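You operate a simulated robot arm through the tools that you are given. There is no shell and no other tool. Be economical: measure what you need, move in short steps, check, and stop when the job is done.

You run a simulated robot arm. Do the job below in one go: nothing can be reset, and whatever is moved stays where it is left.

TASK
Lift off the door-side grate, wipe up the grease and the splash, and set it back.
Fine: grate on the worktop corner meanwhile; orange pad, back after. What is to be rubbed or washed off counts as gone when no trace of it is left.
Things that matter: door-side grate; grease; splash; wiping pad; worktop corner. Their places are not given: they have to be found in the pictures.

The check looks at the end state, three seconds after you hand in, the way a careful person would. Anything else that was tipped, shoved, dropped, spilled or broken makes it a failure.

THE ROBOT
A 7-joint arm with a two-finger parallel gripper, fixed in place. Base frame: the origin is at the foot of the arm, x ahead of it, y to its left, z up. Units: mm, degrees, N and s.
Its first joint turns from -166.0 to 166.0 degrees. Payload 4.4 kg.
The TCP is the grasp point between the finger pads, 23 mm short of the fingertips. In the tool frame z runs along the fingers and y along their closing line. Largest opening 94 mm; finger width 38, thickness 10; the body of the gripper, 54 by 96 mm, starts 39 mm behind the TCP.
Orientation is that of the tool frame in the base frame, as a unit quaternion [w, x, y, z]. With the fingers straight down and closing along the base's y, the tool's x points along the base's -x, its y along +y and its z along -z.

THE INTERFACE
- The arm moves only by the tool step_arm. Its arguments are lists of equal length, an entry for each row: "travel": the shift along the base's x, y, z in units of 100 mm (1.0 is 100 mm), a list of three; "rot": the turn, a rotation vector about the base's x, y, z in units of 120 degrees (1.0 is 120 degrees), a list of three; "claw": the finger opening in mm, from 0 to 94. In form: {"travel": [[dx, dy, dz], ...], "rot": [[rx, ry, rz], ...], "claw": [claw, ...]}. A call has 1 to 20 rows; each row is the pose to reach, as a shift and turn from the pose commanded when the call began. A call with a number of a shift or a turn outside -1 to 1 is refused whole. Each row takes 0.2 s and may step no farther than 50 mm and 8.6 degrees from the row before; otherwise, or with a gripper value out of range, the whole call is refused. A pose out of reach is approached as far as the arm can. The call stops where the force on the tool passes 60 N (or 10 N more than at its start, if that is more) or the arm is blocked; 0.2 s more then pass. Each finger travels about 72 mm/s and halts on what it meets, pressing with about 42 N; the grip force reading is that of the motor and also rises with nothing between the fingers. The clock runs only during rows and for 0.2 s after the last one: add rows that repeat a pose to give the fingers time. It gives the time, the measured TCP pose, the force on the tool (base axes), the opening and the grip force at its end, in the units of the frame above (readings bear some noise), with the torque about the TCP (base axes, N m) and any sound that the robot's microphone picked up, and new pictures: "show" is both (left out), scene, wrist or none.
- Cameras (640 x 400 px; columns grow to the right, rows downward): "scene" is fixed at [52.9, -500.4, 1644.1]; the picture's right is [0.67, -0.75, 0.00], its down [-0.34, -0.31, -0.89] and it looks along [0.66, 0.59, -0.46] (base axes); focal length 338 px, centre (320, 200). "wrist" rides on the gripper at [86, 16, -75] in the tool frame; the picture's right is [-0.18, 0.98, 0.00], its down [-0.58, -0.11, -0.81] and it looks along [-0.79, -0.15, 0.59] (tool axes); focal length 243 px, centre (320, 200).
- pixel_to_xyz(camera, pixels): there is no depth. For up to 12 entries [column, row, z] of the newest picture of that camera ("zoom" is the newest enlarged one), the place [x, y] in the base frame at which the ray of that pixel passes the height z, good to about 2 mm. No time passes.
- enlarge(camera, box): a new picture of the part [left, top, right, bottom] of that camera's present view, enlarged. No time passes.
- close_job(): hands the job in; it is judged then, once.

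Keep the steps short. Do not move on a guess: measure, check each grasp and each placing, and mend mistakes. In all there are 80 turns and 200 pictures (those below and enlarged ones count). Leave the gripper open and the arm clear of the work at the hand-in unless told otherwise, and finish with a single line.

The tools are called after "Call:" by a JSON object that holds its "fn" and its "kwargs". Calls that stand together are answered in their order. step_arm: Moves the arm, as the interface text tells. Its arguments: {"type":"object","properties":{"travel":{"type":"array","items":{"type":"array","items":{"type":"number"}}},"rot":{"type":"array","items":{"type":"array","items":{"type":"number"}}},"claw":{"type":"array","items":{"type":"number"}},"show":{"type":"string","enum":["both","scene","wrist","none"]}},"required":["travel","rot","claw"]} The other tools are called the same way: pixel_to_xyz (camera, pixels) gives the place at which the rays of pixels pass given heights; enlarge (camera, box) takes an enlarged picture of a part of a camera's view; close_job () hands the job in.

At the start:

```text
clock: 0.0
tcp_pos: [615.8, 154.1, 1233.9]
ee_rot: [0.001, -0.001, 1.0, 0.0]
wrist_force: [-0.1, -1.3, -0.1]
torque: [-0.02, -0.01, 0.02]
opening: 94.0
grip_force: 0.0
```

scene: 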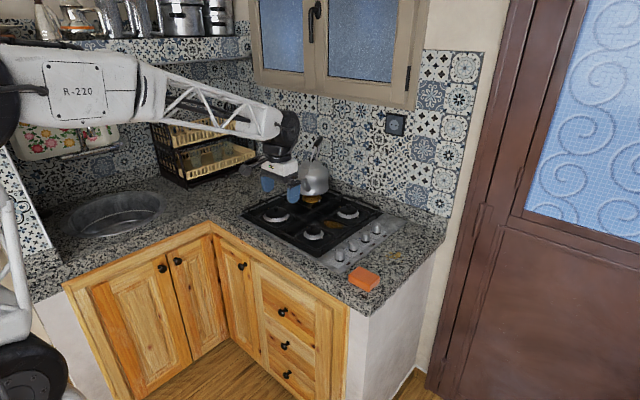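
wrist: 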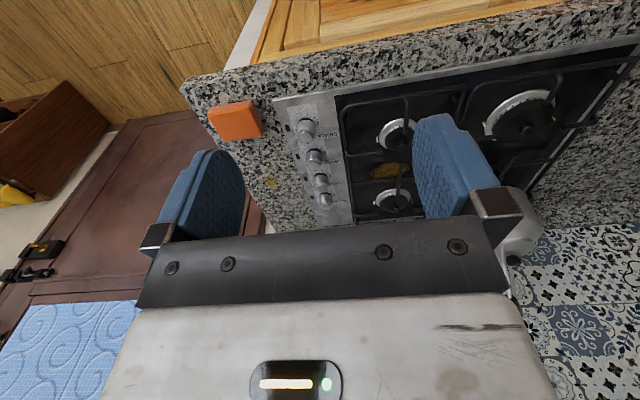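

I see the hob with grates, an orange pad on the counter near (363,279), and a possible splash near (392,254). I'll enlarge both views.

Call:
{"fn": "enlarge", "kwargs": {"camera": "scene", "box": [230, 170, 450, 308]}}

Call:
{"fn": "enlarge", "kwargs": {"camera": "wrist", "box": [180, 60, 460, 235]}}

```text
2.90 times, centred on (340, 239) of scene
```

zoom: 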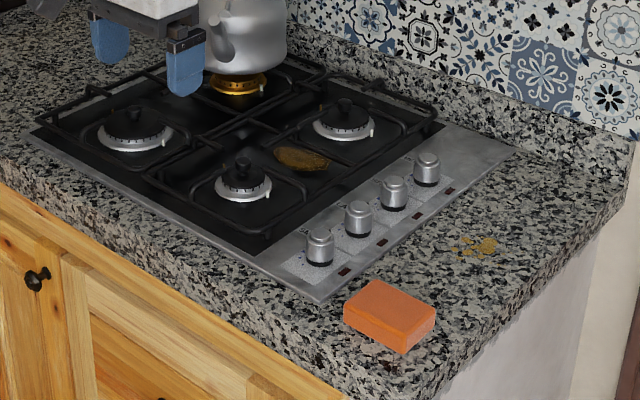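

```text
2.29 times, centred on (320, 148) of wrist
```

zoom: 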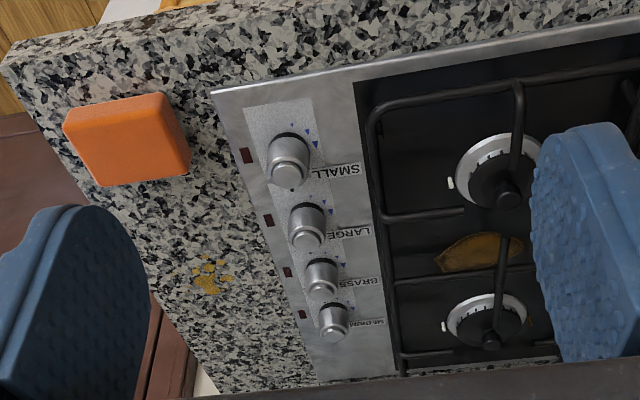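

Finding the worktop height by parallax between the cameras: the splash and the pad seen from both.

Call:
{"fn": "pixel_to_xyz", "kwargs": {"camera": "scene", "pixels": [[393, 254, 700], [393, 254, 800], [393, 254, 850], [393, 254, 900], [393, 254, 950], [333, 225, 850], [333, 225, 900], [333, 225, 950]]}}

Call:
{"fn": "pixel_to_xyz", "kwargs": {"camera": "wrist", "pixels": [[271, 182, 700], [271, 182, 800], [271, 182, 850], [271, 182, 900], [271, 182, 950], [390, 170, 850], [390, 170, 900], [390, 170, 950]]}}

```text
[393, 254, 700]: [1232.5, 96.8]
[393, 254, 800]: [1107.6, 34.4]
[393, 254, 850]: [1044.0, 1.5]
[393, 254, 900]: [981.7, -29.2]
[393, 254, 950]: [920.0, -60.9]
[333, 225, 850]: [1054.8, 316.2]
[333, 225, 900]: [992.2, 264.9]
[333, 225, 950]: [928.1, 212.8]
```

```text
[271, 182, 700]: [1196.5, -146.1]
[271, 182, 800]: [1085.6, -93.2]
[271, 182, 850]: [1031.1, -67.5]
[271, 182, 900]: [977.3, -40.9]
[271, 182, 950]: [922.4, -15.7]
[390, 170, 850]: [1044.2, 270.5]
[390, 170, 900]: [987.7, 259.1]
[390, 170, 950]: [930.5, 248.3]
```

Worktop is about z≈908. I'll enlarge the hob more tightly for measurement.

Call:
{"fn": "enlarge", "kwargs": {"camera": "scene", "box": [280, 185, 408, 265]}}

Call:
{"fn": "enlarge", "kwargs": {"camera": "scene", "box": [320, 230, 432, 300]}}

```text
5.00 times, centred on (344, 225) of scene
```

zoom: 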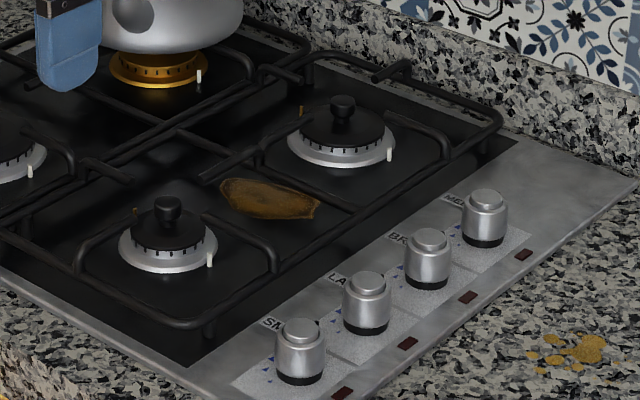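

```text
5.71 times, centred on (376, 265) of scene
```

zoom: 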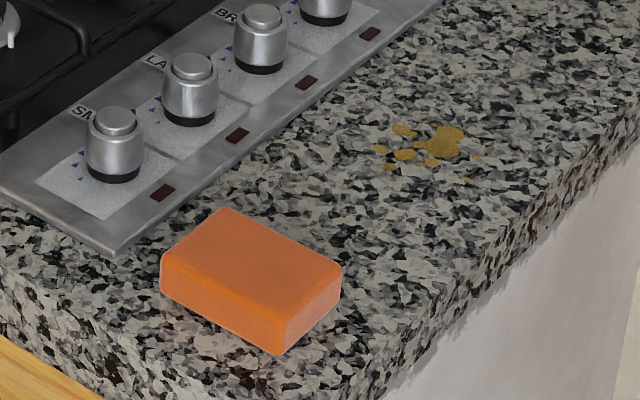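

Measuring pad, splash and counter edges in this zoom.

Call:
{"fn": "pixel_to_xyz", "kwargs": {"camera": "zoom", "pixels": [[162, 290, 908], [277, 355, 908], [341, 297, 908], [223, 208, 938], [341, 265, 938], [278, 325, 938], [162, 255, 938], [372, 145, 908], [464, 130, 908], [440, 158, 908], [480, 157, 908], [468, 181, 908]]}}

Call:
{"fn": "pixel_to_xyz", "kwargs": {"camera": "wrist", "pixels": [[208, 109, 938], [250, 101, 938], [259, 134, 938], [221, 139, 938], [181, 87, 908], [272, 100, 910], [353, 222, 910], [636, 45, 910], [335, 95, 910]]}}

```text
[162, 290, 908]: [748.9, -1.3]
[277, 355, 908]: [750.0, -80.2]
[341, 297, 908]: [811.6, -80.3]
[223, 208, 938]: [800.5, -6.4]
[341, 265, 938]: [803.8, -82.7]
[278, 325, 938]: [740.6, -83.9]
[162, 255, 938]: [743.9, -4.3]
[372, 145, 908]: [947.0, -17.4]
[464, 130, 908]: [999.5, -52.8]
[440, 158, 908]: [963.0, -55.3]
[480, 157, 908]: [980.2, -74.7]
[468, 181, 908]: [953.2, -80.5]
```

```text
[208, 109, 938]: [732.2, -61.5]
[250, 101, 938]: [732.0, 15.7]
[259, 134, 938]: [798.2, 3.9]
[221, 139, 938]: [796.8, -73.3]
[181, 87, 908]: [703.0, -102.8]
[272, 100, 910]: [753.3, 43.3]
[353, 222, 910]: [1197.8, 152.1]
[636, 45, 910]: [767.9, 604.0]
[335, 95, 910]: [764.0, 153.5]
```

Now measuring the grate and hob.

Call:
{"fn": "enlarge", "kwargs": {"camera": "scene", "box": [240, 175, 400, 275]}}

```text
4.00 times, centred on (320, 225) of scene
```

zoom: 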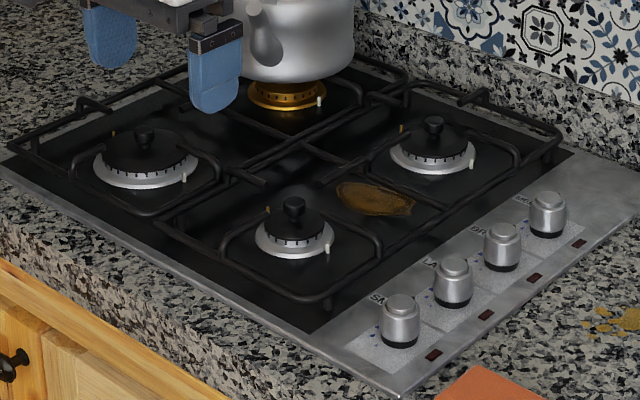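

Call:
{"fn": "pixel_to_xyz", "kwargs": {"camera": "zoom", "pixels": [[325, 298, 945], [558, 142, 945], [405, 83, 945], [158, 225, 945], [395, 397, 910], [5, 165, 910], [312, 333, 910], [575, 152, 910], [375, 198, 910], [295, 240, 925], [433, 155, 925], [640, 185, 910]]}}

Call:
{"fn": "step_arm", "kwargs": {"travel": [[-0.4, 0, 0], [-0.8, 0, 0]], "rot": [[0, 0, 0], [0, 0, 0]], "claw": [94, 94]}}

```text
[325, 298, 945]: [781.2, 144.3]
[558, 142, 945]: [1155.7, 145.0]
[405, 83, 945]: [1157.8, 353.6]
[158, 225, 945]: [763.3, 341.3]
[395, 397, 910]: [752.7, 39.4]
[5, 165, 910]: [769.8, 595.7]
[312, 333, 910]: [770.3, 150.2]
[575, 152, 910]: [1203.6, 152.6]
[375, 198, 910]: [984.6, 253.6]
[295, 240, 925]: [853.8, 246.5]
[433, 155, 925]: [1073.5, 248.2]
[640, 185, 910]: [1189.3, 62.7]
```

```text
clock: 0.6
tcp_pos: [539.3, 154.3, 1232.4]
ee_rot: [0.0, 0.0, 1.0, 0.0]
wrist_force: [0.4, 0.2, 0.0]
torque: [-0.02, -0.03, -0.02]
opening: 94.2
grip_force: 0.0
```

scene: 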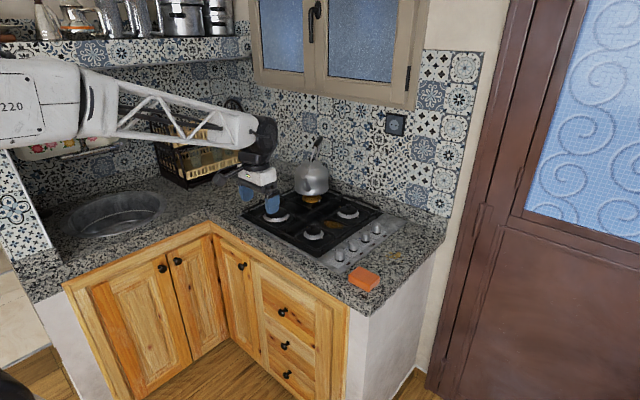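
wrist: 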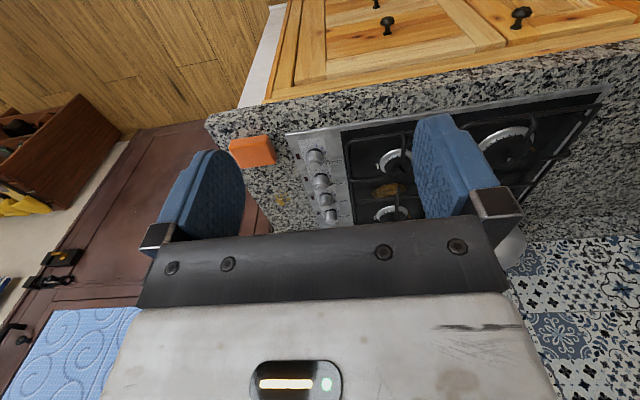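

Grate spans x 770–1170, y 145–345, centred on ~(970,250); grease at ~(985,254). Now look at the possible parking spot: the corner left of the hob near (215,190).

Call:
{"fn": "enlarge", "kwargs": {"camera": "scene", "box": [40, 130, 296, 290]}}

Call:
{"fn": "step_arm", "kwargs": {"travel": [[0.4, 0.16, -0.2], [0.8, 0.32, -0.4], [1.2, 0.48, -0.6], [1.6, 0.6, -0.8]], "rot": [[0, 0, 0], [0, 0, 0], [0, 0, 0], [0, 0, 0]], "claw": [94, 94, 94, 94]}}

```text
2.50 times, centred on (168, 210) of scene
```

zoom: 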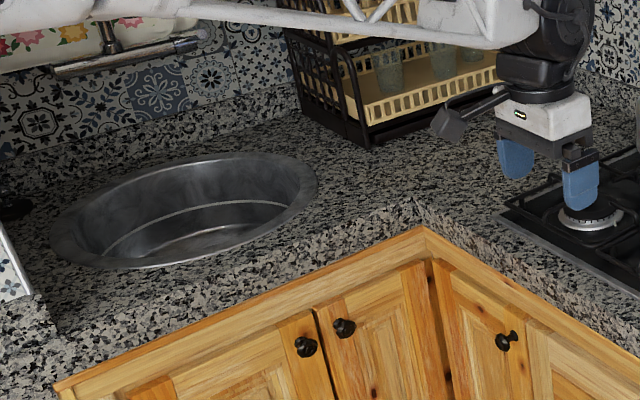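

```text
refused: 1.2 is not a number from -1 to 1
```

Call:
{"fn": "pixel_to_xyz", "kwargs": {"camera": "zoom", "pixels": [[317, 190, 908], [250, 243, 908], [365, 147, 908], [497, 100, 908], [418, 205, 908], [500, 212, 910], [275, 97, 908], [295, 160, 908]]}}

Call:
{"fn": "step_arm", "kwargs": {"travel": [[0.4, 0.16, -0.2], [0.8, 0.32, -0.4], [1.0, 0.4, -0.6]], "rot": [[0, 0, 0], [0, 0, 0], [0, 0, 0]], "claw": [94, 94, 94], "show": "none"}}

Call:
{"fn": "step_arm", "kwargs": {"travel": [[0.4, 0.2, -0.2], [0.8, 0.35, -0.3], [0.8, 0.35, -0.6]], "rot": [[0, 0, 0], [0, 0, 0], [0, 0, 0]], "claw": [94, 94, 94]}}

```text
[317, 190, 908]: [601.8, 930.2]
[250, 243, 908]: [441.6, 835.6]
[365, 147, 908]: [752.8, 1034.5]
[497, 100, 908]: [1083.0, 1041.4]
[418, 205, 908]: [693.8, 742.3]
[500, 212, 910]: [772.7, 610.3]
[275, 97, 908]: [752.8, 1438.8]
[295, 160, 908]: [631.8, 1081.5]
```

```text
clock: 1.4
tcp_pos: [640.3, 194.4, 1172.8]
ee_rot: [0.001, 0.0, 1.0, 0.0]
wrist_force: [0.1, -0.3, 0.6]
torque: [0.04, -0.02, 0.01]
opening: 93.9
grip_force: 0.0
```

```text
clock: 2.2
tcp_pos: [717.1, 228.6, 1113.8]
ee_rot: [0.0, -0.001, 1.0, 0.0]
wrist_force: [0.4, 0.5, -0.3]
torque: [-0.01, -0.01, 0.01]
opening: 94.1
grip_force: 0.0
```

scene: 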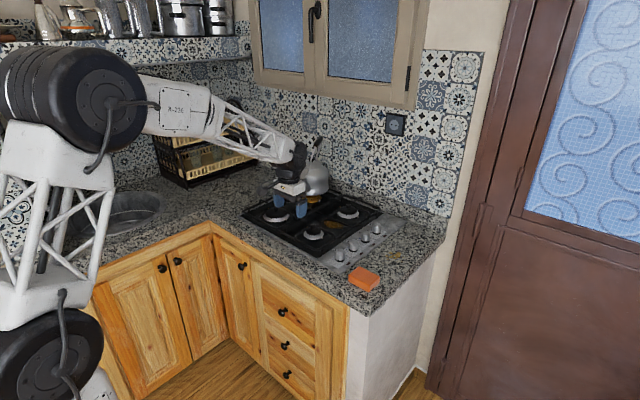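
wrist: 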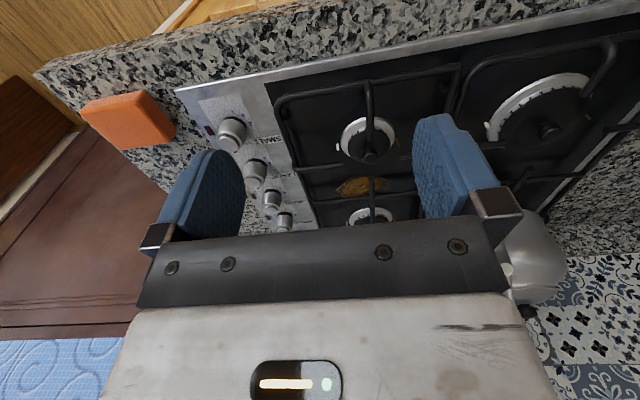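

Free corner left of hob: x≳700, y 615–1030. Now enlarge the grate in the wrist view to learn its bars.

Call:
{"fn": "enlarge", "kwargs": {"camera": "wrist", "box": [250, 60, 490, 230]}}

Call:
{"fn": "enlarge", "kwargs": {"camera": "scene", "box": [290, 190, 386, 250]}}

```text
2.35 times, centred on (370, 145) of wrist
```

zoom: 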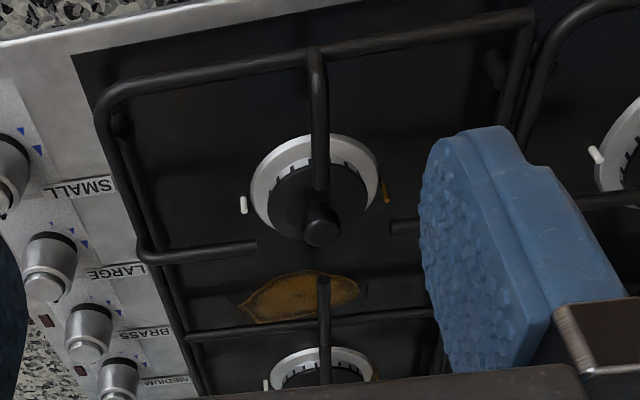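

```text
6.67 times, centred on (338, 220) of scene
```

zoom: 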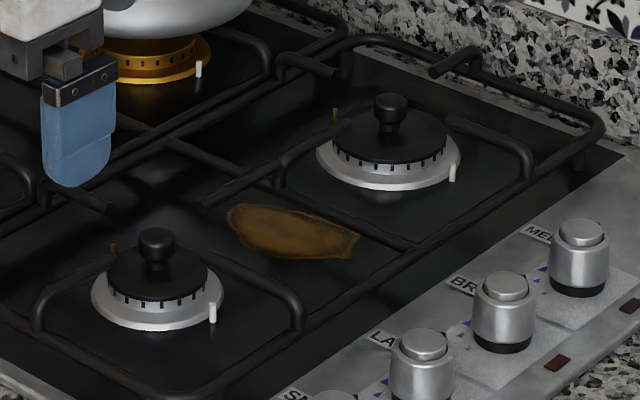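

The small orange pins are burner igniters; grease is under the centre of the grate. A longitudinal bar runs over the centre of the grate. I'll move forward for a closer look at it.

Call:
{"fn": "step_arm", "kwargs": {"travel": [[0.4, 0.1, 0], [0.8, 0.2, 0], [1.0, 0.3, -0.2], [1.0, 0.3, -0.2]], "rot": [[0, 0, 0], [0, 0, 0], [0, 0, 0], [0, 0, 0]], "claw": [94, 94, 94, 94]}}

Call:
{"fn": "enlarge", "kwargs": {"camera": "wrist", "box": [220, 50, 460, 220]}}

```text
clock: 3.2
tcp_pos: [817.1, 259.8, 1095.2]
ee_rot: [0.001, 0.0, 1.0, -0.001]
wrist_force: [0.0, 0.1, 0.0]
torque: [-0.02, 0.0, -0.01]
opening: 94.2
grip_force: 0.0
```

scene: 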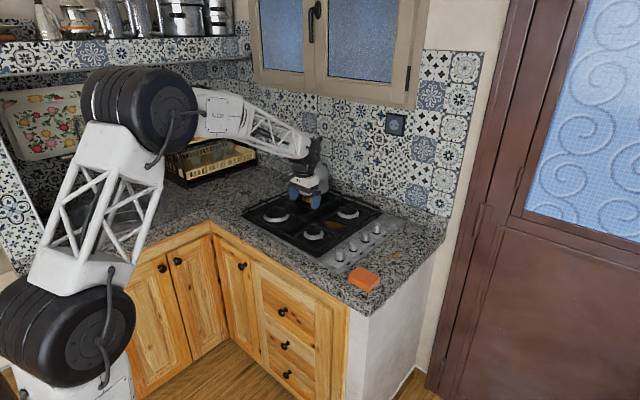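
wrist: 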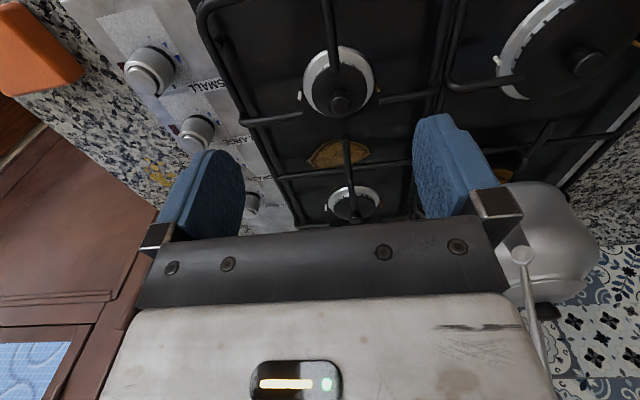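

```text
2.35 times, centred on (340, 135) of wrist
```

zoom: 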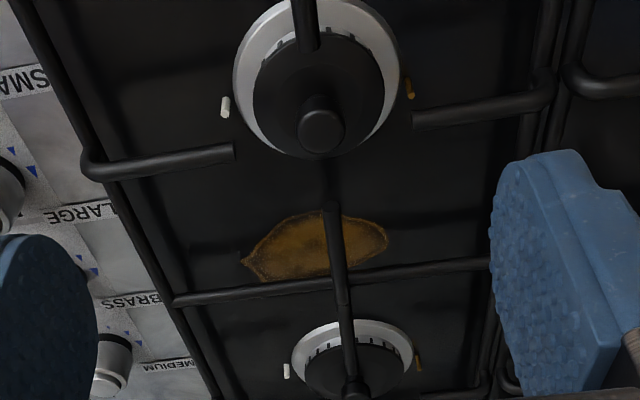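

Triangulate the centre bar's free tip: scene pixel ≈(320,221), wrist ≈(345,137); crossing ≈ scene (331.7,215), wrist (349,169).

Call:
{"fn": "pixel_to_xyz", "kwargs": {"camera": "scene", "pixels": [[320, 221, 930], [320, 221, 945], [320, 221, 960], [331.7, 215.2, 930], [331.7, 215.2, 945], [331.7, 215.2, 960]]}}

Call:
{"fn": "pixel_to_xyz", "kwargs": {"camera": "wrist", "pixels": [[345, 137, 930], [345, 137, 945], [345, 137, 960], [349.3, 166, 930], [349.3, 166, 945], [349.3, 166, 960], [345, 155, 910], [322.8, 163, 910], [381, 152, 910], [340, 107, 925]]}}

Call:
{"fn": "enlarge", "kwargs": {"camera": "scene", "box": [290, 190, 386, 250]}}

```text
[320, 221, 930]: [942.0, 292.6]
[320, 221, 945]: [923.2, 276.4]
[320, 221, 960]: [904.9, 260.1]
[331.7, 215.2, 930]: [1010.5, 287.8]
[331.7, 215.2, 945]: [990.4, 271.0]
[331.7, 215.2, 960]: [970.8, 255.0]
```

```text
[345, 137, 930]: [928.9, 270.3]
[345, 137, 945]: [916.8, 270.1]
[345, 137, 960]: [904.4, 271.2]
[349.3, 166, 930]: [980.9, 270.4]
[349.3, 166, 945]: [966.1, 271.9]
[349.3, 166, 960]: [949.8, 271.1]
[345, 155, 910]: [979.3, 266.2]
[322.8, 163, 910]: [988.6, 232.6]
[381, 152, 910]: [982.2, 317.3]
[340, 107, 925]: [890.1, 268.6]
```

```text
6.67 times, centred on (338, 220) of scene
```

zoom: 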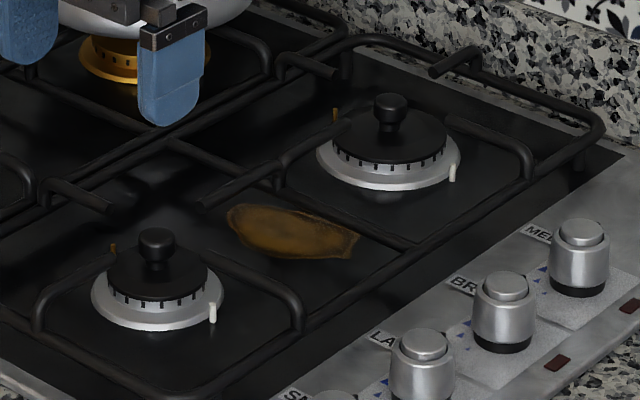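

Call:
{"fn": "pixel_to_xyz", "kwargs": {"camera": "scene", "pixels": [[313.6, 225.3, 930], [313.6, 225.3, 950], [352.2, 226.4, 915], [352.2, 226.4, 930], [352.2, 226.4, 945], [331.9, 216.5, 950], [321, 220.5, 950], [340, 211, 950], [328, 221.7, 908], [336, 227.5, 908]]}}

Call:
{"fn": "pixel_to_xyz", "kwargs": {"camera": "wrist", "pixels": [[340, 105, 930], [340, 105, 950], [278.4, 177.5, 915], [278.4, 177.5, 930], [278.4, 177.5, 945], [349, 171, 950], [345, 139, 950], [307, 161, 908], [368, 150, 908], [340, 143, 908]]}}

```text
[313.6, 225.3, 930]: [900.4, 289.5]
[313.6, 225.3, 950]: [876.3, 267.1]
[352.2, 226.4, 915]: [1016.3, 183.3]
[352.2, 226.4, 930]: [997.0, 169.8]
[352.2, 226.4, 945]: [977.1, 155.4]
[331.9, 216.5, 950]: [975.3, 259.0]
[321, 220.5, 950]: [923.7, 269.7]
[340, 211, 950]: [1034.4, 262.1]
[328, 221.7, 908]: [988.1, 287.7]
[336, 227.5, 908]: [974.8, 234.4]
```

```text
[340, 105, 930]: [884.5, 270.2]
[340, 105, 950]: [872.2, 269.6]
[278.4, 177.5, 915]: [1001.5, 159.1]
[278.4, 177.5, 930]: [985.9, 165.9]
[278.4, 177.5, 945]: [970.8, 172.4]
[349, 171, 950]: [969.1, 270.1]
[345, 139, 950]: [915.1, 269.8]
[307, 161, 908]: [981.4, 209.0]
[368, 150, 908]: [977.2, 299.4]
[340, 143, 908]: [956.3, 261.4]
```

Centre bar of the grate: y≈268, z≈950, x≈912–1030; crossbar at x≈975, z≈930. Before choosing the parking place I test the arm's reach over the left corner, high and clear.

Call:
{"fn": "step_arm", "kwargs": {"travel": [[-0.3, 0.4, 0.1], [-0.5, 0.8, 0.2], [-0.5, 1.0, 0.2]], "rot": [[0, 0, 0], [0, 0, 0], [0, 0, 0]], "claw": [94, 94, 94], "show": "none"}}

Call:
{"fn": "step_arm", "kwargs": {"travel": [[0, 0.45, 0], [0, 0.9, 0], [0, 1.0, 0]], "rot": [[0, 0, 0], [0, 0, 0], [0, 0, 0]], "claw": [94, 94, 94], "show": "none"}}

Call:
{"fn": "step_arm", "kwargs": {"travel": [[0, 0.45, 0], [0, 0.9, 0], [0, 1.0, 0]], "rot": [[0, 0, 0], [0, 0, 0], [0, 0, 0]], "claw": [94, 94, 94], "show": "none"}}

Call:
{"fn": "step_arm", "kwargs": {"travel": [[0, 0.45, 0], [0, 0.9, 0], [0, 1.0, 0]], "rot": [[0, 0, 0], [0, 0, 0], [0, 0, 0]], "claw": [94, 94, 94], "show": "both"}}

```text
refused: row 1 steps farther than a row can; nothing moved
```

```text
clock: 4.0
tcp_pos: [816.0, 359.5, 1095.4]
ee_rot: [0.0, 0.0, 1.0, 0.0]
wrist_force: [-0.7, 1.0, 0.4]
torque: [0.01, 0.01, 0.01]
opening: 94.1
grip_force: 0.0
```

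```text
clock: 4.8
tcp_pos: [817.2, 459.2, 1094.6]
ee_rot: [0.0, 0.0, 1.0, -0.001]
wrist_force: [-0.1, 0.9, 0.1]
torque: [-0.01, 0.01, -0.04]
opening: 94.0
grip_force: 0.1
```

```text
clock: 5.6
tcp_pos: [816.5, 559.5, 1095.3]
ee_rot: [0.0, 0.0, 1.0, 0.0]
wrist_force: [0.4, 0.5, 0.2]
torque: [0.03, 0.01, 0.02]
opening: 93.9
grip_force: 0.0
```

scene: 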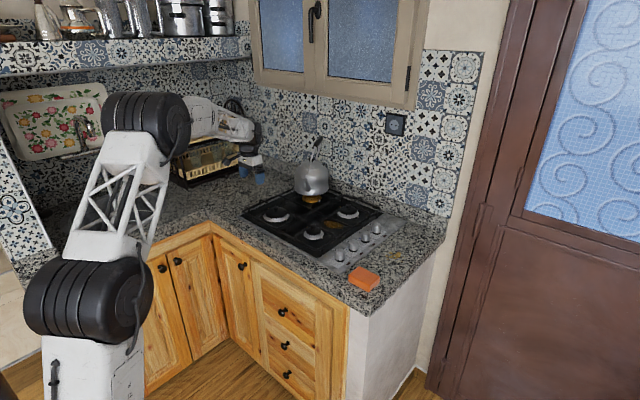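
wrist: 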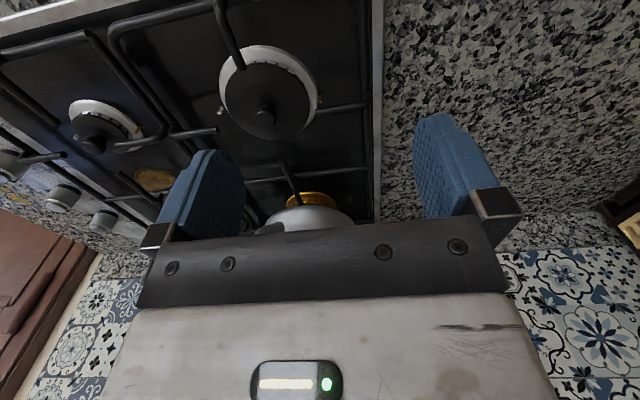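

It reaches r≈990 easily. Continue to see the limit around (870,710).

Call:
{"fn": "step_arm", "kwargs": {"travel": [[0.2, 0.45, 0], [0.4, 0.9, 0], [0.5, 1.0, 0]], "rot": [[0, 0, 0], [0, 0, 0], [0, 0, 0]], "claw": [94, 94, 94], "show": "none"}}

Call:
{"fn": "step_arm", "kwargs": {"travel": [[0, 0.45, 0], [0, 0.5, 0], [0, 0.5, -0.4], [0, 0.5, -0.8]], "rot": [[0, 0, 0], [0, 0, 0], [0, 0, 0], [0, 0, 0]], "claw": [94, 94, 94, 94], "show": "both"}}

```text
clock: 6.4
tcp_pos: [866.2, 659.6, 1094.3]
ee_rot: [-0.001, 0.0, 1.0, 0.0]
wrist_force: [0.6, -0.2, 0.4]
torque: [-0.01, 0.02, 0.0]
opening: 94.0
grip_force: 0.0
```

```text
clock: 7.4
tcp_pos: [865.5, 708.7, 1013.4]
ee_rot: [0.001, 0.001, 1.0, 0.001]
wrist_force: [0.4, 0.2, 1.5]
torque: [-0.01, 0.0, 0.01]
opening: 94.1
grip_force: 0.1
```

scene: 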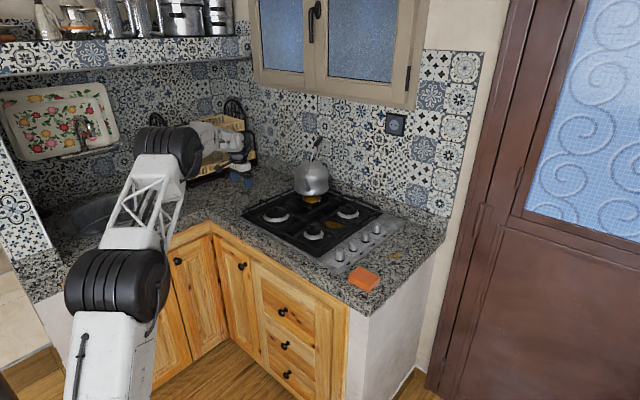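
wrist: 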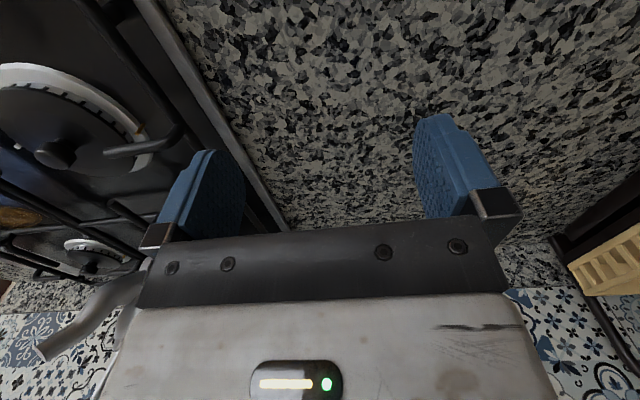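

Reach is ample; the left corner around (885,730) works without rotating the grate. Going back to the grate centre, high.

Call:
{"fn": "step_arm", "kwargs": {"travel": [[0, -0.1, 0.4], [-0.2, -0.3, 0.7], [-0.4, -0.7, 0.8], [-0.5, -1.0, 0.9]], "rot": [[0, 0, 0], [0, 0, 0], [0, 0, 0], [0, 0, 0]], "claw": [94, 94, 94, 94], "show": "none"}}

Call:
{"fn": "step_arm", "kwargs": {"travel": [[0, -0.45, 0], [0, -0.9, 0], [0, -1.0, 0]], "rot": [[0, 0, 0], [0, 0, 0], [0, 0, 0]], "claw": [94, 94, 94], "show": "none"}}

Call:
{"fn": "step_arm", "kwargs": {"travel": [[0, -0.45, 0], [0, -0.9, 0], [0, -1.0, 0]], "rot": [[0, 0, 0], [0, 0, 0], [0, 0, 0]], "claw": [94, 94, 94], "show": "none"}}

Call:
{"fn": "step_arm", "kwargs": {"travel": [[0, -0.45, 0], [0, -0.9, 0], [0, -1.0, 0]], "rot": [[0, 0, 0], [0, 0, 0], [0, 0, 0]], "claw": [94, 94, 94], "show": "none"}}

Call:
{"fn": "step_arm", "kwargs": {"travel": [[0.3, -0.3, 0], [0.6, -0.4, -0.3], [0.8, -0.4, -0.5], [0.8, -0.4, -0.5]], "rot": [[0, 0, 0], [0, 0, 0], [0, 0, 0], [0, 0, 0]], "claw": [80, 70, 70, 70], "show": "both"}}

```text
clock: 8.4
tcp_pos: [817.0, 609.7, 1103.9]
ee_rot: [-0.001, 0.0, 1.0, 0.0]
wrist_force: [0.2, 0.0, -1.6]
torque: [-0.03, 0.02, -0.01]
opening: 93.9
grip_force: 0.0
```

```text
clock: 9.2
tcp_pos: [815.5, 511.8, 1105.8]
ee_rot: [0.0, 0.0, 1.0, -0.001]
wrist_force: [-0.2, 0.1, 0.5]
torque: [0.0, -0.01, 0.01]
opening: 93.8
grip_force: 0.0
```

```text
clock: 10.0
tcp_pos: [818.1, 410.9, 1105.2]
ee_rot: [0.001, -0.001, 1.0, 0.001]
wrist_force: [0.2, 0.5, 1.1]
torque: [0.01, 0.0, -0.04]
opening: 93.9
grip_force: 0.0
```

```text
clock: 10.8
tcp_pos: [817.2, 310.1, 1105.6]
ee_rot: [0.001, 0.0, 1.0, -0.001]
wrist_force: [-0.7, 0.7, -0.3]
torque: [0.04, 0.02, 0.03]
opening: 94.0
grip_force: 0.1
```

```text
clock: 11.8
tcp_pos: [896.1, 270.3, 1056.0]
ee_rot: [0.0, 0.001, 1.0, 0.0]
wrist_force: [0.0, 0.4, 1.1]
torque: [-0.02, 0.02, -0.02]
opening: 70.0
grip_force: 0.0
```

scene: 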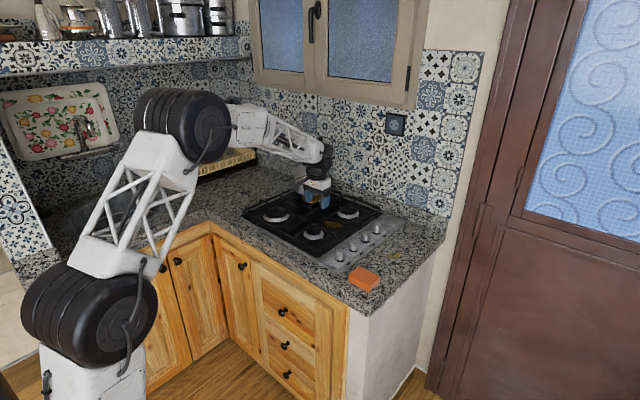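
wrist: 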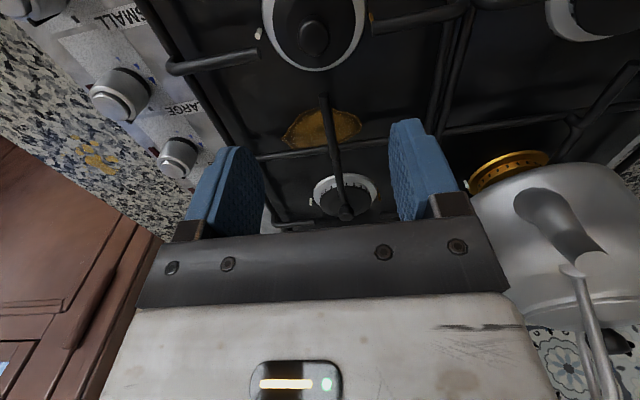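

Bar tip now at (323,95), crossing at ≈(335,152). Re-measure at z≈950.

Call:
{"fn": "pixel_to_xyz", "kwargs": {"camera": "wrist", "pixels": [[323, 95, 950], [335, 152, 950], [344, 208, 950], [259, 157, 930], [440, 132, 930], [284, 136, 908], [361, 122, 908], [313, 38, 948]]}}

Call:
{"fn": "enlarge", "kwargs": {"camera": "wrist", "box": [220, 60, 420, 230]}}

```text
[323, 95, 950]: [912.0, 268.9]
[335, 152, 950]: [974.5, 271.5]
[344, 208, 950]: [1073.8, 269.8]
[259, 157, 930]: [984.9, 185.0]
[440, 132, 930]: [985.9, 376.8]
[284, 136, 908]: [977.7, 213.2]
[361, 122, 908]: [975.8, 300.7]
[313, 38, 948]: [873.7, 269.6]
```

```text
2.35 times, centred on (320, 145) of wrist
```

zoom: 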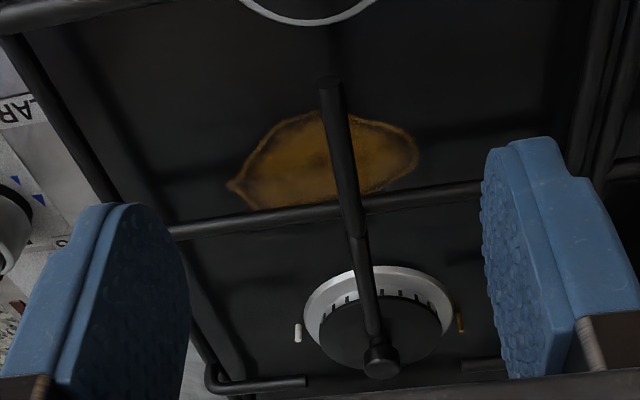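

Bar at y≈270, x 912–~1030. Go to x≈948, descend with 50 mm opening to TCP z≈956, then check.

Call:
{"fn": "step_arm", "kwargs": {"travel": [[0.3, 0, -0.2], [0.51, 0, -0.4], [0.51, 0, -0.8], [0.51, 0, -1.0], [0.51, 0, -1.0]], "rot": [[0, 0, 0], [0, 0, 0], [0, 0, 0], [0, 0, 0], [0, 0, 0]], "claw": [50, 50, 50, 50, 50]}}

Call:
{"fn": "enlarge", "kwargs": {"camera": "scene", "box": [280, 175, 376, 235]}}

```text
clock: 13.0
tcp_pos: [948.9, 268.3, 953.5]
ee_rot: [0.0, 0.0, 1.0, 0.0]
wrist_force: [-0.5, -1.0, -0.2]
torque: [0.03, -0.01, -0.01]
opening: 50.1
grip_force: 0.1
```

scene: 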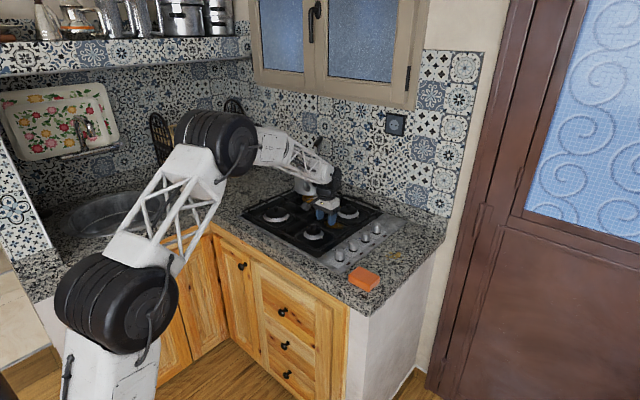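
wrist: 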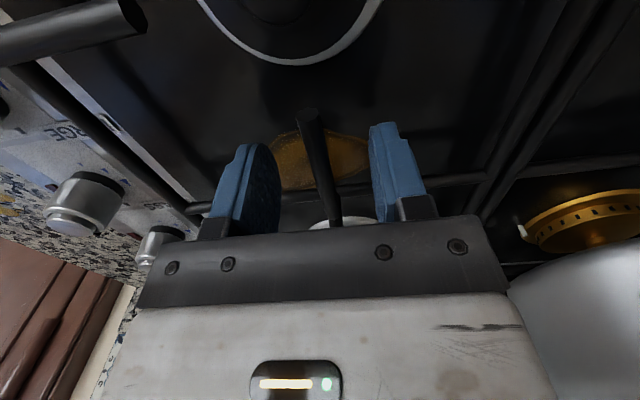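

```text
6.67 times, centred on (328, 205) of scene
```

zoom: 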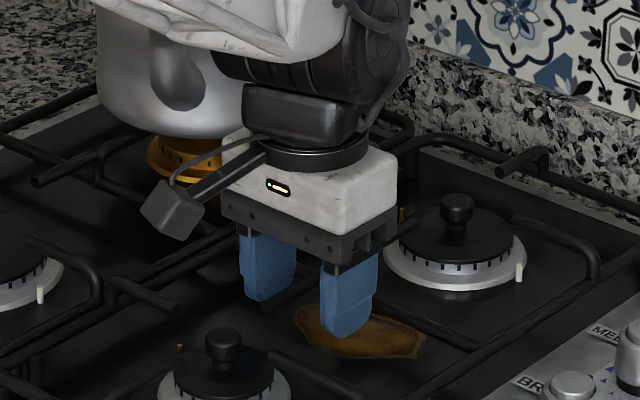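

The bar lies between the fingers. Lower 9 mm and close.

Call:
{"fn": "step_arm", "kwargs": {"travel": [[0, 0, -0.09], [0, 0, -0.09], [0, 0, -0.09], [0, 0, -0.09], [0, 0, -0.09], [0, 0, -0.09]], "rot": [[0, 0, 0], [0, 0, 0], [0, 0, 0], [0, 0, 0], [0, 0, 0], [0, 0, 0]], "claw": [50, 20, 0, 0, 0, 0]}}

```text
clock: 14.4
tcp_pos: [947.9, 268.8, 945.3]
ee_rot: [0.0, 0.0, 1.0, 0.0]
wrist_force: [-0.1, 4.5, 0.5]
torque: [-0.01, -0.15, 0.3]
opening: 8.9
grip_force: 41.4
```

scene: 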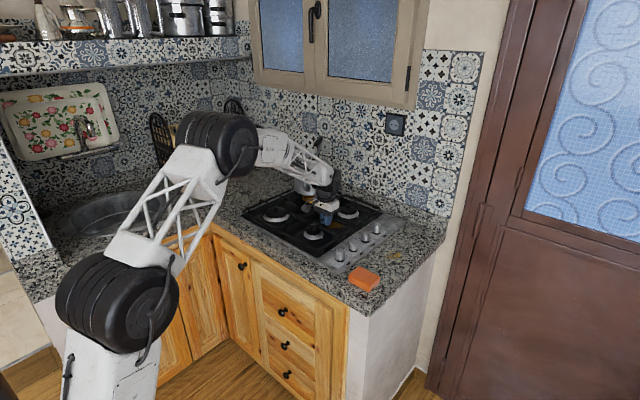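
wrist: 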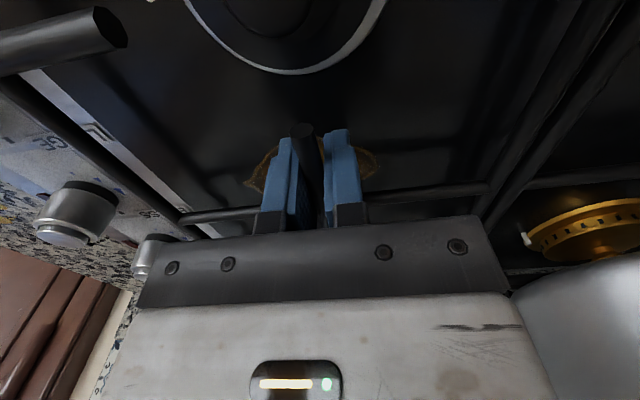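

Gripped at 8.9 mm. Lift slowly 60 mm straight up and check.

Call:
{"fn": "step_arm", "kwargs": {"travel": [[0, 0, 0.05], [0, 0, 0.1], [0, 0, 0.2], [0, 0, 0.35], [0, 0, 0.5], [0, 0, 0.6], [0, 0, 0.6]], "rot": [[0, 0, 0], [0, 0, 0], [0, 0, 0], [0, 0, 0], [0, 0, 0], [0, 0, 0], [0, 0, 0]], "claw": [0, 0, 0, 0, 0, 0, 0]}}

Call:
{"fn": "enlarge", "kwargs": {"camera": "scene", "box": [240, 165, 400, 265]}}

```text
clock: 16.0
tcp_pos: [948.6, 270.8, 1002.7]
ee_rot: [0.0, 0.0, 1.0, 0.0]
wrist_force: [0.1, 0.3, -8.9]
torque: [0.07, 0.36, -0.02]
opening: 9.0
grip_force: 41.7
```

scene: 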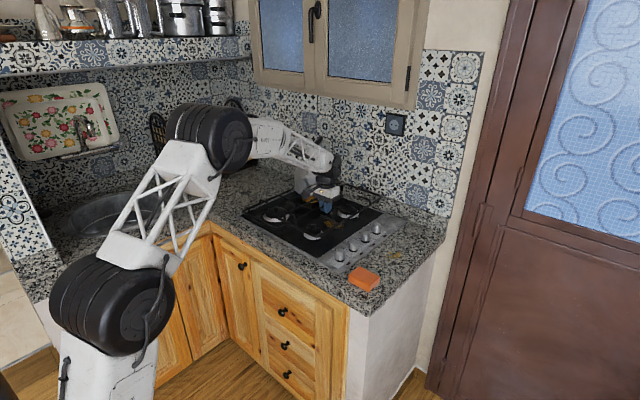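
wrist: 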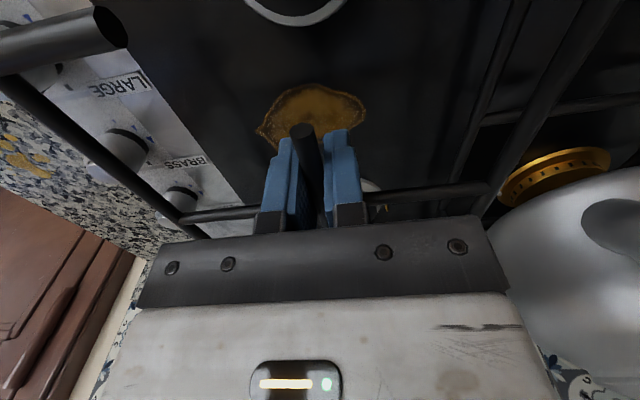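

```text
4.00 times, centred on (320, 215) of scene
```

zoom: 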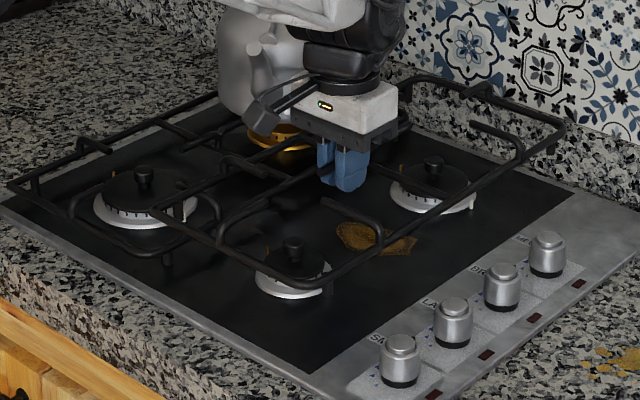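

Lifted level, ~0.9 kg. Now retract toward the robot and up a bit, then move left, keeping the kettle clear.

Call:
{"fn": "step_arm", "kwargs": {"travel": [[-0.15, 0, 0.1], [-0.4, 0, 0.2], [-0.7, 0, 0.3], [-1.0, 0, 0.4]], "rot": [[0, 0, 0], [0, 0, 0], [0, 0, 0], [0, 0, 0]], "claw": [0, 0, 0, 0], "show": "none"}}

Call:
{"fn": "step_arm", "kwargs": {"travel": [[-0.35, 0, 0.1], [-0.7, 0, 0.2], [-1.0, 0, 0.3]], "rot": [[0, 0, 0], [0, 0, 0], [0, 0, 0]], "claw": [0, 0, 0], "show": "none"}}

Call:
{"fn": "step_arm", "kwargs": {"travel": [[-0.15, 0.25, 0], [-0.3, 0.5, 0], [-0.3, 0.8, 0], [-0.3, 1.0, 0], [-0.3, 1.0, 0]], "rot": [[0, 0, 0], [0, 0, 0], [0, 0, 0], [0, 0, 0], [0, 0, 0]], "claw": [0, 0, 0, 0, 0], "show": "scene"}}

```text
clock: 17.0
tcp_pos: [846.7, 270.5, 1042.8]
ee_rot: [-0.001, 0.0, 1.0, 0.0]
wrist_force: [0.1, 0.9, -11.1]
torque: [0.06, 0.37, 0.02]
opening: 8.8
grip_force: 41.6
```

```text
clock: 17.8
tcp_pos: [746.4, 272.6, 1074.2]
ee_rot: [-0.001, 0.0, 1.0, 0.0]
wrist_force: [-0.4, 0.3, -10.1]
torque: [0.04, 0.34, -0.01]
opening: 8.9
grip_force: 42.2
```

```text
clock: 19.0
tcp_pos: [713.8, 372.4, 1073.0]
ee_rot: [0.0, 0.0, 1.0, 0.0]
wrist_force: [-0.3, 0.0, -8.4]
torque: [0.06, 0.35, 0.01]
opening: 8.7
grip_force: 42.3
```

scene: 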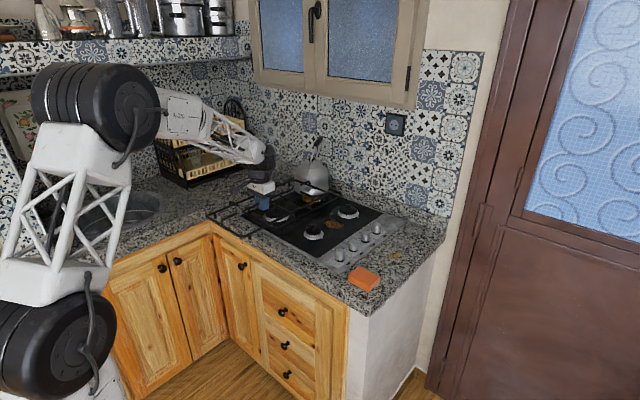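

Call:
{"fn": "step_arm", "kwargs": {"travel": [[0, 0.3, 0], [0, 0.65, 0], [0, 1.0, 0]], "rot": [[0, 0, 0], [0, 0, 0], [0, 0, 0]], "claw": [0, 0, 0], "show": "none"}}

Call:
{"fn": "step_arm", "kwargs": {"travel": [[0, 0.3, 0], [0, 0.65, 0], [0, 1.0, 0]], "rot": [[0, 0, 0], [0, 0, 0], [0, 0, 0]], "claw": [0, 0, 0], "show": "none"}}

Call:
{"fn": "step_arm", "kwargs": {"travel": [[0, 0.3, 0], [0, 0.65, 0], [0, 1.0, 0]], "rot": [[0, 0, 0], [0, 0, 0], [0, 0, 0]], "claw": [0, 0, 0], "show": "none"}}

Call:
{"fn": "step_arm", "kwargs": {"travel": [[0, 0.3, 0], [0.1, 0.6, 0], [0.4, 0.6, 0], [0.7, 0.6, -0.1], [1.0, 0.6, -0.2], [1.0, 0.6, -0.2]], "rot": [[0, 0, 0], [0, 0, 0], [0, 0, 0], [0, 0, 0], [0, 0, 0], [0, 0, 0]], "claw": [0, 0, 0, 0, 0, 0], "show": "both"}}

```text
clock: 19.8
tcp_pos: [717.3, 470.6, 1070.9]
ee_rot: [0.0, 0.001, 1.0, 0.0]
wrist_force: [-0.6, 0.1, -9.3]
torque: [0.05, 0.31, -0.01]
opening: 8.8
grip_force: 42.3
```

```text
clock: 20.6
tcp_pos: [715.5, 569.6, 1075.0]
ee_rot: [0.0, 0.001, 1.0, -0.001]
wrist_force: [0.0, 0.6, -8.1]
torque: [0.07, 0.34, -0.04]
opening: 8.8
grip_force: 41.6
```

```text
clock: 21.4
tcp_pos: [718.2, 668.4, 1074.3]
ee_rot: [0.0, 0.0, 1.0, 0.0]
wrist_force: [-0.2, -0.1, -7.9]
torque: [0.11, 0.29, -0.05]
opening: 8.7
grip_force: 42.2
```

```text
clock: 22.8
tcp_pos: [816.3, 729.4, 1051.7]
ee_rot: [0.0, 0.0, 1.0, 0.0]
wrist_force: [-0.5, 0.0, -8.8]
torque: [0.07, 0.31, -0.03]
opening: 8.7
grip_force: 41.4
```

scene: 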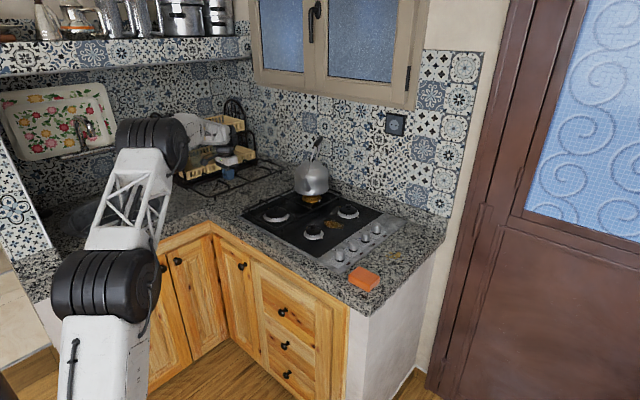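
wrist: 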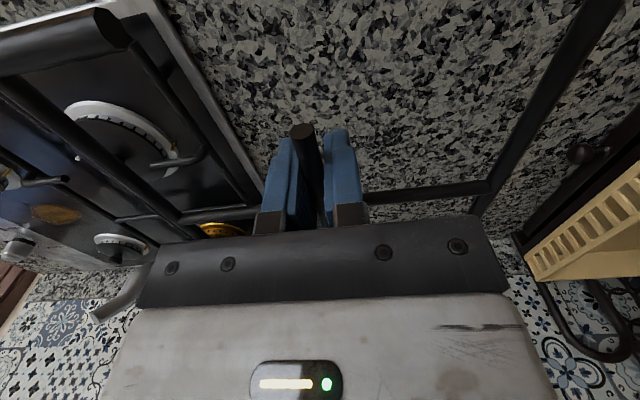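

Move forward 70 mm and down to about 15 mm above the rest height.

Call:
{"fn": "step_arm", "kwargs": {"travel": [[0.3, 0, 0], [0.6, 0, -0.1], [0.75, 0, -0.3], [0.75, 0, -0.6], [0.75, 0, -0.85], [0.75, 0, -0.92], [0.75, 0, -0.92]], "rot": [[0, 0, 0], [0, 0, 0], [0, 0, 0], [0, 0, 0], [0, 0, 0], [0, 0, 0], [0, 0, 0]], "claw": [0, 0, 0, 0, 0, 0, 0]}}

Call:
{"fn": "enlarge", "kwargs": {"camera": "scene", "box": [150, 130, 310, 230]}}

```text
clock: 24.4
tcp_pos: [890.8, 729.0, 963.3]
ee_rot: [0.0, 0.0, 1.0, 0.0]
wrist_force: [0.3, -0.1, -9.5]
torque: [0.04, 0.31, -0.02]
opening: 8.8
grip_force: 42.0
```

scene: 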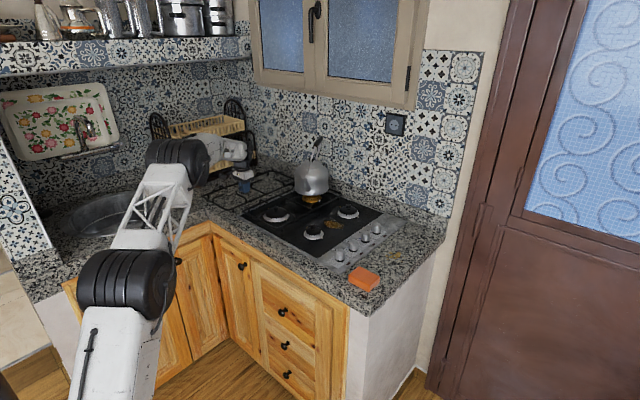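
wrist: 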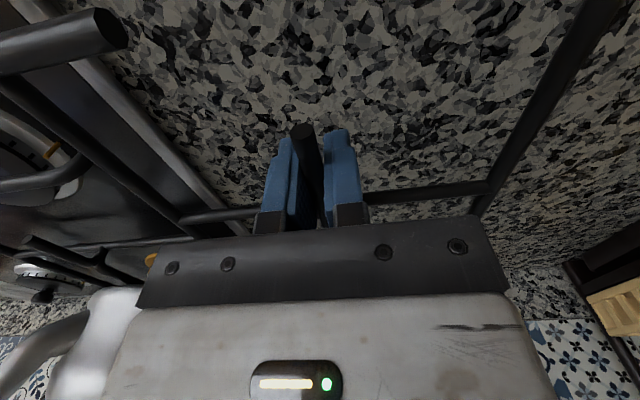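

```text
4.00 times, centred on (230, 180) of scene
```

zoom: 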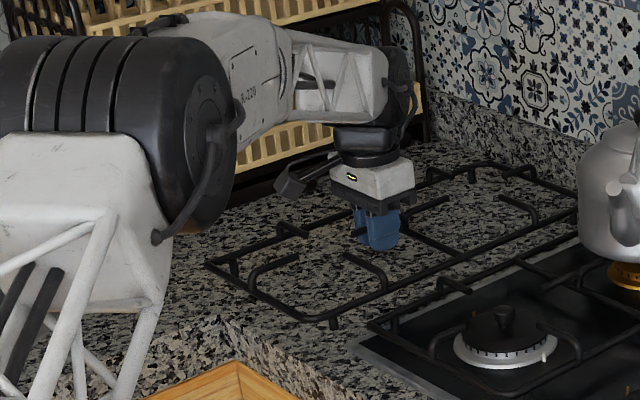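

Position looks clear of hob and counter edge. Lower slowly until it rests.

Call:
{"fn": "step_arm", "kwargs": {"travel": [[0, 0, -0.04], [0, 0, -0.08], [0, 0, -0.12], [0, 0, -0.15], [0, 0, -0.17], [0, 0, -0.17]], "rot": [[0, 0, 0], [0, 0, 0], [0, 0, 0], [0, 0, 0], [0, 0, 0], [0, 0, 0]], "claw": [0, 0, 0, 0, 0, 0], "show": "none"}}

```text
clock: 25.8
tcp_pos: [893.4, 729.5, 946.2]
ee_rot: [0.0, 0.0, 1.0, 0.0]
wrist_force: [0.9, -0.7, -9.4]
torque: [0.08, 0.33, -0.04]
opening: 8.9
grip_force: 42.1
```

Still hanging (−9.4 N). Continue in small steps.

Call:
{"fn": "step_arm", "kwargs": {"travel": [[0, 0, -0.02], [0, 0, -0.03], [0, 0, -0.03]], "rot": [[0, 0, 0], [0, 0, 0], [0, 0, 0]], "claw": [0, 0, 0], "show": "none"}}

Call:
{"fn": "step_arm", "kwargs": {"travel": [[0, 0, -0.015], [0, 0, -0.025], [0, 0, -0.025]], "rot": [[0, 0, 0], [0, 0, 0], [0, 0, 0]], "claw": [0, 0, 0], "show": "none"}}

```text
clock: 26.6
tcp_pos: [892.0, 730.2, 943.3]
ee_rot: [0.001, 0.0, 1.0, 0.0]
wrist_force: [-2.6, 2.9, -3.1]
torque: [-0.47, -1.05, 0.53]
opening: 8.6
grip_force: 42.5
```

```text
clock: 27.4
tcp_pos: [892.0, 729.8, 939.8]
ee_rot: [-0.001, 0.001, 1.0, 0.0]
wrist_force: [0.5, 4.2, -2.1]
torque: [-0.57, -0.53, 0.43]
opening: 9.2
grip_force: 42.1
```

Contact made (weight relieved). Open and see.

Call:
{"fn": "step_arm", "kwargs": {"travel": [[0, 0, 0], [0, 0, 0], [0, 0, 0], [0, 0, 0]], "rot": [[0, 0, 0], [0, 0, 0], [0, 0, 0], [0, 0, 0]], "claw": [20, 40, 50, 50], "show": "wrist"}}

Call:
{"fn": "enlarge", "kwargs": {"camera": "scene", "box": [180, 145, 308, 225]}}

```text
clock: 28.4
tcp_pos: [892.7, 729.7, 941.7]
ee_rot: [0.0, 0.0, 1.0, 0.0]
wrist_force: [0.1, 1.2, -0.1]
torque: [0.0, -0.02, 0.03]
opening: 50.0
grip_force: 0.0
```

wrist: 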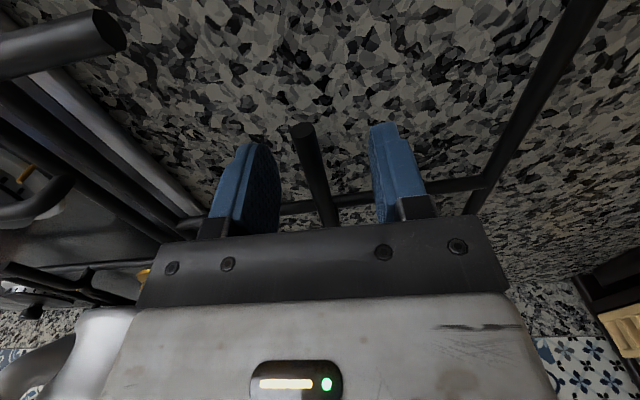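

```text
5.00 times, centred on (244, 185) of scene
```

zoom: 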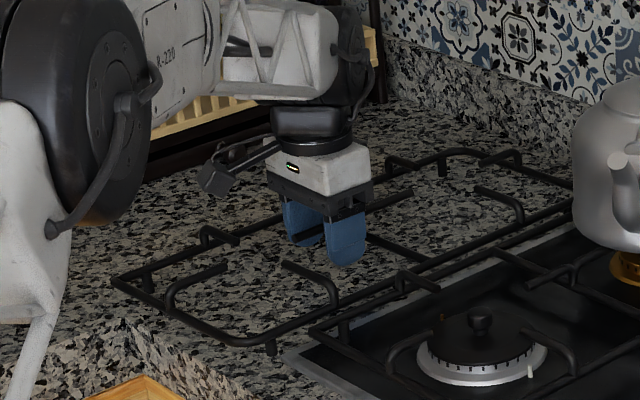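

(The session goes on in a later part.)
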